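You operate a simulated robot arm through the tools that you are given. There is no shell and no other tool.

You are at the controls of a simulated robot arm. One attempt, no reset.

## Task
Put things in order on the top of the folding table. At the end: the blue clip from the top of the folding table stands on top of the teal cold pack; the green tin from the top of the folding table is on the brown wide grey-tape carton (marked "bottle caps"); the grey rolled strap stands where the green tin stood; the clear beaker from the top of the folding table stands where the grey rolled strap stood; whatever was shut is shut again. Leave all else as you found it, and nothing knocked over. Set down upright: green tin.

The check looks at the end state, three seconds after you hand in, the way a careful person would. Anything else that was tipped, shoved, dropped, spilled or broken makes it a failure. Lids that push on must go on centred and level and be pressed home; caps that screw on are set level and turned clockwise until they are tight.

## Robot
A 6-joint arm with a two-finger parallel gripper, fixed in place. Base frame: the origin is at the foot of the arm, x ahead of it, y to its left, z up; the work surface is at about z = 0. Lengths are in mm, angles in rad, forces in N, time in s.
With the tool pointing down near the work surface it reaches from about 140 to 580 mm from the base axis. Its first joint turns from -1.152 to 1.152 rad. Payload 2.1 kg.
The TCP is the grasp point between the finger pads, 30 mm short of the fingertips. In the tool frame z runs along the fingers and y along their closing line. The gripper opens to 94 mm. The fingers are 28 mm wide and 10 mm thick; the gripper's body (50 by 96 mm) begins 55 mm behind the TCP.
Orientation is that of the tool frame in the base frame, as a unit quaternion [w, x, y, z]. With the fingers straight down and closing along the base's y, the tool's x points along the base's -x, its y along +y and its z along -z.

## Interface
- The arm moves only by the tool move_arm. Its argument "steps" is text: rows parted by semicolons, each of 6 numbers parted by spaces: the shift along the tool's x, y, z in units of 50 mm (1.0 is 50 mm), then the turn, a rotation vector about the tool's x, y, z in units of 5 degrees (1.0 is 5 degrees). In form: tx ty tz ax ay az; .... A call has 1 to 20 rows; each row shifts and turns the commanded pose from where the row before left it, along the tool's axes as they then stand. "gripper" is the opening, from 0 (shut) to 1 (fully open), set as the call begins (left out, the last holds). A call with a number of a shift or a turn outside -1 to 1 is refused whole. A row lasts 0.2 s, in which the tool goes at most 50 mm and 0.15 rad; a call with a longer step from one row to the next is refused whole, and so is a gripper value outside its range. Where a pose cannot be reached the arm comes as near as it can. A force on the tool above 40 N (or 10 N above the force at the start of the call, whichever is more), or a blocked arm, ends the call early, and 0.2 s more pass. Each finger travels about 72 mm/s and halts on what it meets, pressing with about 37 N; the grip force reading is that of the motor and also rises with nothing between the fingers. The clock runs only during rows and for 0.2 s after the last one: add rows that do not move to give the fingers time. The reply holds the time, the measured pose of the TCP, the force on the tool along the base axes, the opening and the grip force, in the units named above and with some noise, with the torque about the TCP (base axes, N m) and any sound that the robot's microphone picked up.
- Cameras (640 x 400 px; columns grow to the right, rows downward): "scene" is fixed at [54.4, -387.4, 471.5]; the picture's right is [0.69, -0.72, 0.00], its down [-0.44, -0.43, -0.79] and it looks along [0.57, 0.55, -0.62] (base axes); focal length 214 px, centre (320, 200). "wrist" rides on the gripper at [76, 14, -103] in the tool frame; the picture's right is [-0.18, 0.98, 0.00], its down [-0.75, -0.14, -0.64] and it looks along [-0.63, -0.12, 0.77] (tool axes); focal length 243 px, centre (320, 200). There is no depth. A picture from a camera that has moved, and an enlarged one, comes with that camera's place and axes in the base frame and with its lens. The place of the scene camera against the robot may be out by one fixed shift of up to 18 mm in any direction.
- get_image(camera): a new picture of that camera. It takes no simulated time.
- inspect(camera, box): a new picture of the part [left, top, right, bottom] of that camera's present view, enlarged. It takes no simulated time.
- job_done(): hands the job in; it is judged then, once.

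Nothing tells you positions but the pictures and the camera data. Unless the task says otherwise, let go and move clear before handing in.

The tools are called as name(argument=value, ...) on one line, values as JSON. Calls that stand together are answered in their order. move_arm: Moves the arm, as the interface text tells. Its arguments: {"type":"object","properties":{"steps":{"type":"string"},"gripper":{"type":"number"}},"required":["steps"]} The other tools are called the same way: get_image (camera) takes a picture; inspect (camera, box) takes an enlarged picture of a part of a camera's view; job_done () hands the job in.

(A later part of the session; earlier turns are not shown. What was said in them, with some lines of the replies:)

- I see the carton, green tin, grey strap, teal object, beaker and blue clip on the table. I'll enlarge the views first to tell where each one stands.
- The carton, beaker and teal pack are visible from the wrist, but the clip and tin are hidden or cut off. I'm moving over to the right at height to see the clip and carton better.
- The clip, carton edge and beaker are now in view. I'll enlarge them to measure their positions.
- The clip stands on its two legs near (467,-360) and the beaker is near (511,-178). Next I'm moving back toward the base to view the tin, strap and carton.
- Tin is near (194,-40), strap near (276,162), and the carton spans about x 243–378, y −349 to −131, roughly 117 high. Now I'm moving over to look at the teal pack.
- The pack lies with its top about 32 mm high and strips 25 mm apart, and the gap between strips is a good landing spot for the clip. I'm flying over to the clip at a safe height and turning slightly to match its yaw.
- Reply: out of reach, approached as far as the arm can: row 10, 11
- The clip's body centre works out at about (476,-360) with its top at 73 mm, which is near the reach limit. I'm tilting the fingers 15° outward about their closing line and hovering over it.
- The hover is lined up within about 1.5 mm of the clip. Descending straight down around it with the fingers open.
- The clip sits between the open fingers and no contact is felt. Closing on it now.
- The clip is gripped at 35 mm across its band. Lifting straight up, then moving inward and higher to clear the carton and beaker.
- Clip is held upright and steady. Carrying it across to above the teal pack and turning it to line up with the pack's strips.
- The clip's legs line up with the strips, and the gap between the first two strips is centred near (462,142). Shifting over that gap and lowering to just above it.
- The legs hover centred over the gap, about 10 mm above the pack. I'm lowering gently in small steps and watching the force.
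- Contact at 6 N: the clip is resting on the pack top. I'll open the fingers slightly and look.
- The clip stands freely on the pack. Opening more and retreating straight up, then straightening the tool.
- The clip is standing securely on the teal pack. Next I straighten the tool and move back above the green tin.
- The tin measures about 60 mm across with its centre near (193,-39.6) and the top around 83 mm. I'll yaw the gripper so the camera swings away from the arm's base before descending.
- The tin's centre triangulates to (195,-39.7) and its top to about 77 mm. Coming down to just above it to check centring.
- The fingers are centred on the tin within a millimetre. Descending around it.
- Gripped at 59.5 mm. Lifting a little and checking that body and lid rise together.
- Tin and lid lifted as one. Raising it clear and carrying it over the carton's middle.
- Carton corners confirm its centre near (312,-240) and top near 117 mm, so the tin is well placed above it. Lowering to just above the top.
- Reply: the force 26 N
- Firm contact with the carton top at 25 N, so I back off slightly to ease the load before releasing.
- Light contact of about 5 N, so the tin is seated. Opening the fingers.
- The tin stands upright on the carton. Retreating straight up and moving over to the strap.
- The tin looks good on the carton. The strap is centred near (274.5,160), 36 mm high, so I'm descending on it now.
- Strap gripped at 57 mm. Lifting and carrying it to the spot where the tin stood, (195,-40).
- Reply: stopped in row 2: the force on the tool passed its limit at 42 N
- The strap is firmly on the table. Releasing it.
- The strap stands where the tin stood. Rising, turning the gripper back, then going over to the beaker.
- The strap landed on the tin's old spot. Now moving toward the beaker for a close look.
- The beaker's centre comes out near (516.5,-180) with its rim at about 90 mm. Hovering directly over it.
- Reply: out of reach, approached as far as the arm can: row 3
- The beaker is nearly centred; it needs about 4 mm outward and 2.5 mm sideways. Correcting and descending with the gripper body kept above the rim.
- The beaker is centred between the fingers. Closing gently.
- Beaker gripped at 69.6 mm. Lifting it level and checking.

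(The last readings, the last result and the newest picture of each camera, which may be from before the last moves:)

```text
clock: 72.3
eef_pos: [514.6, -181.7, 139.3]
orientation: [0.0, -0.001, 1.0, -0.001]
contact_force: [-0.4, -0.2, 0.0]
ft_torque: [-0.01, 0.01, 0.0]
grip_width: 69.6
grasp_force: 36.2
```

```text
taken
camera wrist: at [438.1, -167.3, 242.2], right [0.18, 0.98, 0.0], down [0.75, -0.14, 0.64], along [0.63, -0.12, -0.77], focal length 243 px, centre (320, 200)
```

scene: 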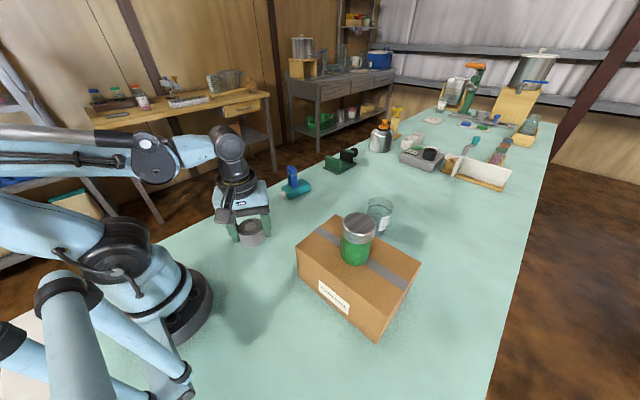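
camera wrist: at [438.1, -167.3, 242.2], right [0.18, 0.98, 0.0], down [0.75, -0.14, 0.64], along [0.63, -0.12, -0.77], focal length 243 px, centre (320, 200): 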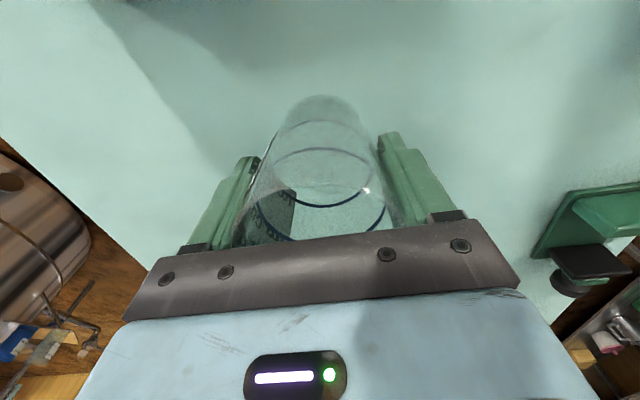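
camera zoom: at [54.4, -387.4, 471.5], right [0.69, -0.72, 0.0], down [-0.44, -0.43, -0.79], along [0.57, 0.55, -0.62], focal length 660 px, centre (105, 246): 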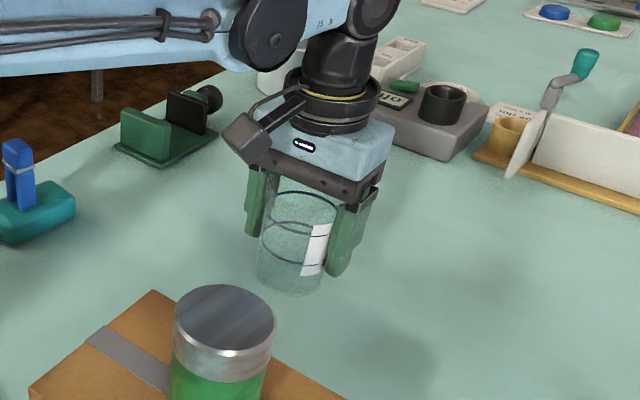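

The beaker is held level and empty. Carrying it over to the strap's old place at (274.5,159.3).

move_arm(steps="0.48 0.682 -0.06 0 0 0; 0.48 0.682 -0.06 0 0 0; 0.48 0.682 -0.06 0 0 0; 0.48 0.682 -0.06 0 0 0; 0.48 0.682 -0.06 0 0 0; 0.48 0.682 -0.06 0 0 0; 0.48 0.682 -0.06 0 0 0; 0.48 0.682 -0.06 0 0 0; 0.48 0.682 -0.06 0 0 0; 0.48 0.682 -0.06 0 0 0; 0 0 0 0 0 0; 0 0 0 0 0 0")

get_image(camera="wrist")

get_image(camera="scene")

```text
clock: 75.0
eef_pos: [275.2, 159.6, 172.0]
orientation: [0.001, -0.001, 1.0, -0.001]
contact_force: [0.0, -0.7, 0.3]
ft_torque: [0.01, 0.01, 0.01]
grip_width: 69.6
grasp_force: 37.2
```

```text
taken
camera wrist: at [199.3, 173.6, 274.3], right [0.18, 0.98, 0.0], down [0.75, -0.14, 0.64], along [0.63, -0.12, -0.77], focal length 243 px, centre (320, 200)
```

wrist: 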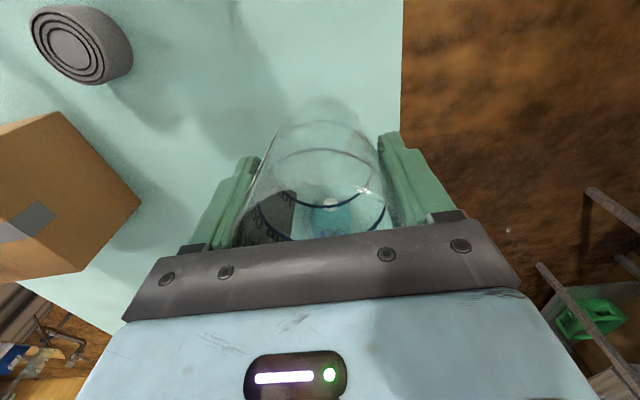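

```text
taken
```

scene: 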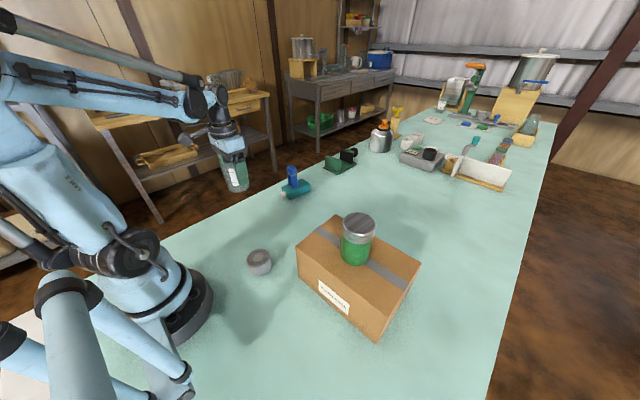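

move_arm(steps="0 0 0.4 0 0 0; 0 0 0.45 0 0 0; 0 0 0.45 0 0 0; 0 0 0.4 0 0 0; 0 0 0.26 0 0 0; 0 0 0.1 0 0 0; 0 0 0 0 0 0; 0 0 0 0 0 0")

```text
clock: 76.8
eef_pos: [273.6, 159.7, 65.8]
orientation: [0.0, -0.001, 1.0, -0.001]
contact_force: [0.0, -0.5, -0.3]
ft_torque: [0.0, -0.01, 0.01]
grip_width: 69.4
grasp_force: 37.0
```

move_arm(steps="0 0 0.04 0 0 0; 0 0 0.04 0 0 0; 0 0 0.02 0 0 0; 0 0 0 0 0 0")

```text
clock: 77.8
eef_pos: [274.0, 159.3, 61.3]
orientation: [0.001, -0.001, 1.0, -0.001]
contact_force: [-0.3, 0.5, -1.0]
ft_torque: [-0.02, 0.02, -0.02]
grip_width: 69.7
grasp_force: 37.5
```

move_arm(steps="0 0 0.02 0 0 0; 0 0 0.01 0 0 0; 0 0 0 0 0 0")

```text
clock: 78.5
eef_pos: [272.3, 160.1, 58.8]
orientation: [-0.001, -0.002, 1.0, -0.001]
contact_force: [0.4, 0.0, 0.0]
ft_torque: [-0.01, 0.02, -0.03]
grip_width: 69.4
grasp_force: 36.7
```

move_arm(steps="0 0 0.01 0 0 0; 0 0 0 0 0 0")

```text
clock: 79.2
eef_pos: [274.1, 159.1, 57.3]
orientation: [-0.001, -0.001, 1.0, 0.001]
contact_force: [-3.9, 2.9, 15.5]
ft_torque: [-0.23, 0.12, -0.05]
grip_width: 69.8
grasp_force: 37.1
```

The beaker touches the table. Easing the preload and releasing.

move_arm(steps="0 0 -0.006 0 0 0; 0 0 0 0 0 0")

move_arm(steps="0 0 0 0 0 0; 0 0 0 0 0 0; 0 0 0 0 0 0", gripper=1)

get_image(camera="wrist")

inspect(camera="scene", box=[190, 130, 310, 260])

```text
clock: 79.8
eef_pos: [274.2, 158.6, 59.7]
orientation: [0.0, -0.001, 1.0, -0.001]
contact_force: [-0.3, 0.6, 1.1]
ft_torque: [-0.04, 0.04, 0.0]
grip_width: 69.6
grasp_force: 37.5
```

```text
clock: 80.5
eef_pos: [274.1, 159.7, 58.7]
orientation: [0.0, -0.001, 1.0, 0.0]
contact_force: [-0.8, 0.2, -0.1]
ft_torque: [0.05, -0.02, -0.01]
grip_width: 93.8
grasp_force: 0.0
```

```text
taken
camera wrist: at [197.7, 173.8, 161.4], right [0.18, 0.98, 0.0], down [0.75, -0.14, 0.64], along [0.63, -0.12, -0.77], focal length 243 px, centre (320, 200)
```

wrist: 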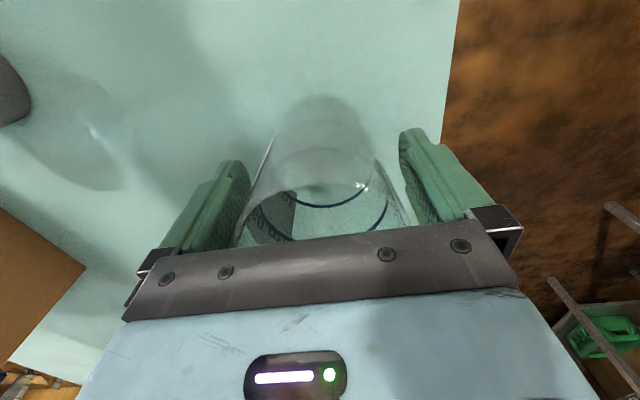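

```text
3.08 times, centred on (250, 195) of scene
camera zoom: at [54.4, -387.4, 471.5], right [0.69, -0.72, 0.0], down [-0.44, -0.43, -0.79], along [0.57, 0.55, -0.62], focal length 660 px, centre (535, 215)
```

zoom: 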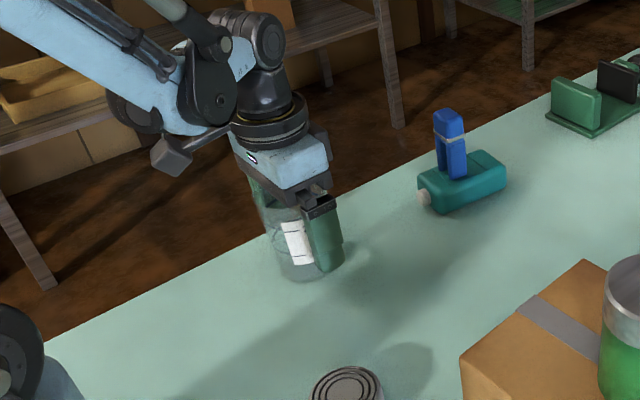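

The beaker stands freely. Retreating straight up and away, then checking everything.

move_arm(steps="0 0 -0.2 0 0 0; 0 0 -0.5 0 0 0; 0 0 -0.9 0 0 0; 0 0 -0.9 0 0 0; 0 0 -0.9 0 0 0; 0 0 -0.9 0 0 0; 0 0 -0.9 0 0 0; 0 -0.9 0 0 0 0; 0 -0.9 0 0 0 0; 0 -0.9 0 0 0 0; 0 -0.9 0 0 0 0; 0 0 0 0 0 0; 0 0 0 0 0 0")

get_image(camera="scene")

get_image(camera="wrist")

inspect(camera="scene", box=[220, 140, 460, 350])

inspect(camera="scene", box=[220, 150, 340, 290])

```text
clock: 83.3
eef_pos: [273.8, -20.6, 316.1]
orientation: [0.001, -0.001, 1.0, -0.002]
contact_force: [0.3, 0.5, 0.1]
ft_torque: [-0.01, 0.0, -0.03]
grip_width: 93.9
grasp_force: 0.1
```

```text
taken
```

scene: 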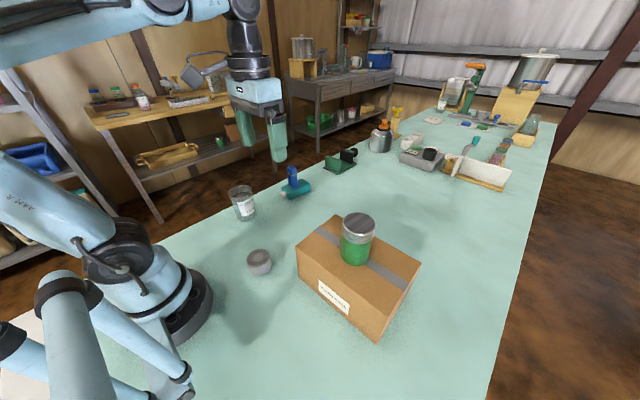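

```text
taken
camera wrist: at [196.6, -7.1, 419.8], right [0.18, 0.98, 0.0], down [0.75, -0.14, 0.64], along [0.63, -0.12, -0.77], focal length 243 px, centre (320, 200)
```

wrist: 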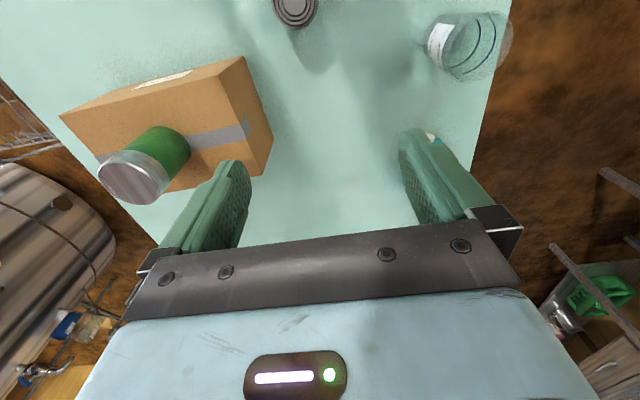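

```text
1.90 times, centred on (340, 245) of scene
camera zoom: at [54.4, -387.4, 471.5], right [0.69, -0.72, 0.0], down [-0.44, -0.43, -0.79], along [0.57, 0.55, -0.62], focal length 408 px, centre (282, 114)
```

zoom: 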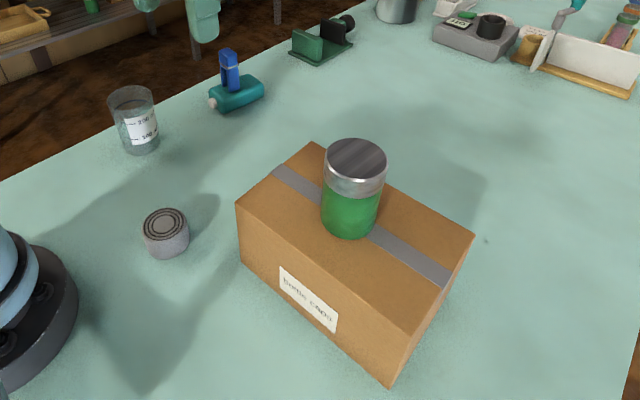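

```text
2.86 times, centred on (280, 220) of scene
camera zoom: at [54.4, -387.4, 471.5], right [0.69, -0.72, 0.0], down [-0.44, -0.43, -0.79], along [0.57, 0.55, -0.62], focal length 613 px, centre (434, 143)
```

zoom: 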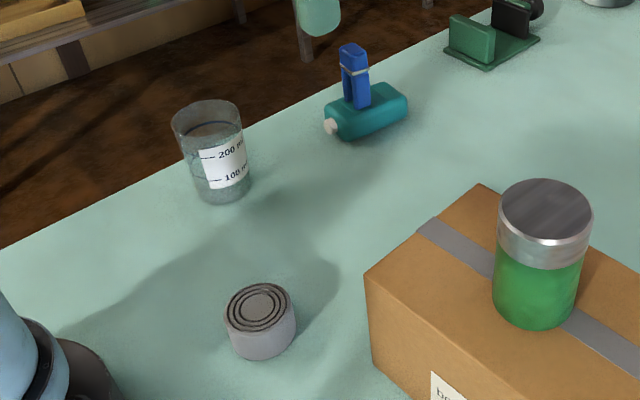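

inspect(camera="scene", box=[405, 245, 455, 285])

inspect(camera="scene", box=[270, 155, 325, 205])

inspect(camera="scene", box=[330, 200, 390, 275])

inspect(camera="wrist", box=[40, 0, 540, 220])

```text
10.00 times, centred on (430, 265) of scene
camera zoom: at [54.4, -387.4, 471.5], right [0.69, -0.72, 0.0], down [-0.44, -0.43, -0.79], along [0.57, 0.55, -0.62], focal length 2145 px, centre (-780, -450)
```

zoom: 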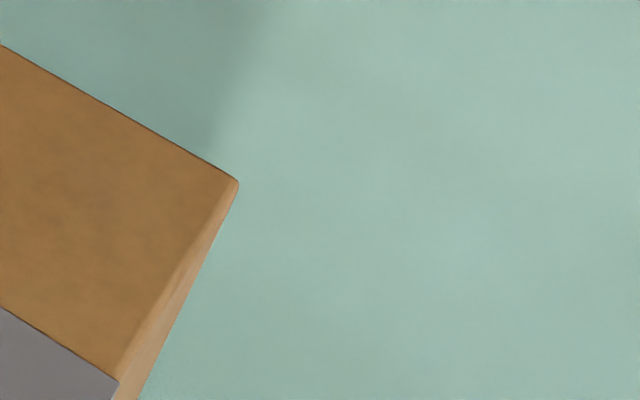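

```text
8.00 times, centred on (298, 180) of scene
camera zoom: at [54.4, -387.4, 471.5], right [0.69, -0.72, 0.0], down [-0.44, -0.43, -0.79], along [0.57, 0.55, -0.62], focal length 1716 px, centre (500, 360)
```

zoom: 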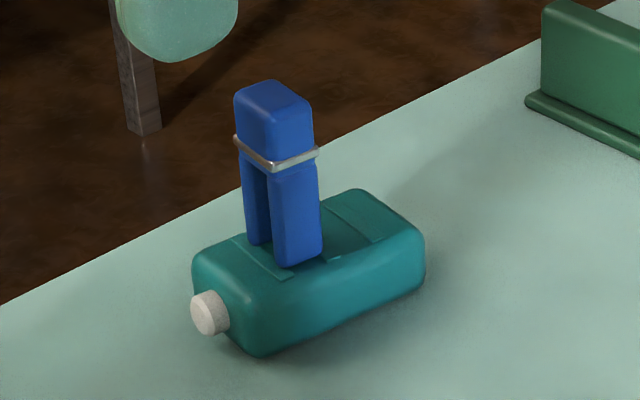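

```text
5.33 times, centred on (360, 238) of scene
camera zoom: at [54.4, -387.4, 471.5], right [0.69, -0.72, 0.0], down [-0.44, -0.43, -0.79], along [0.57, 0.55, -0.62], focal length 1144 px, centre (107, 0)
```

zoom: 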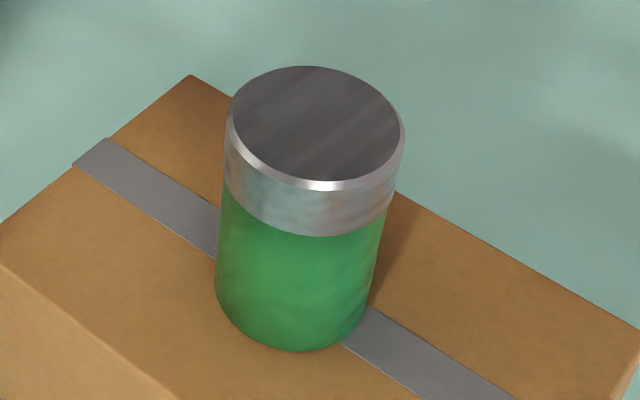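

```text
1.28 times, centred on (290, 110) of wrist
camera zoom: at [196.6, -7.1, 419.8], right [0.18, 0.98, 0.0], down [0.75, -0.14, 0.64], along [0.63, -0.12, -0.77], focal length 311 px, centre (358, 315)
```

zoom: 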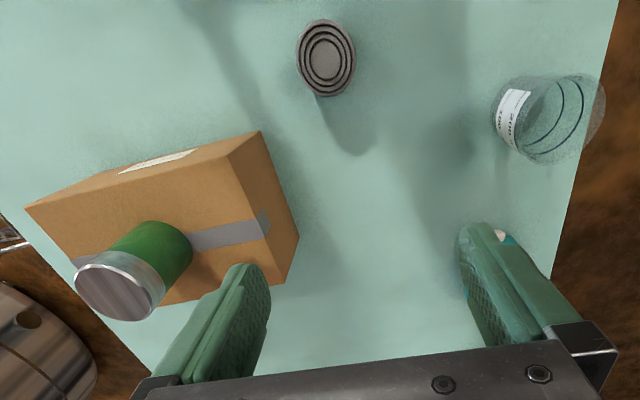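

Every item is in its place. The clip stands on the teal pack, the tin is upright on the carton, the strap is on the tin's old spot and the beaker is on the strap's old spot. The carton and pack haven't moved, the tin is still closed, and the arm is clear, so I'm handing in.

job_done()

```text
The job is handed in.
```

I handed the job in with all four moves made; no result has come back yet. In the last pictures before handing in:

- **Blue clip:** it stands upright on its two legs on top of the teal cold pack.
- **Green tin:** it stands upright with its lid on, near the middle of the top of the carton marked "bottle caps".
- **Grey rolled strap:** it stands where the tin stood, at about x 195, y -40.
- **Clear beaker:** it stands upright and empty where the strap stood, at about x 274, y 159.

I didn't open anything, so nothing needed shutting again. The carton and cold pack look unmoved, and I saw nothing knocked over. The gripper was open and clear of everything when I handed in.

While setting the strap down, the force briefly passed the limit, at 42 N, and the arm stopped by itself. I eased off before letting go, and the strap showed no damage or shift afterwards.
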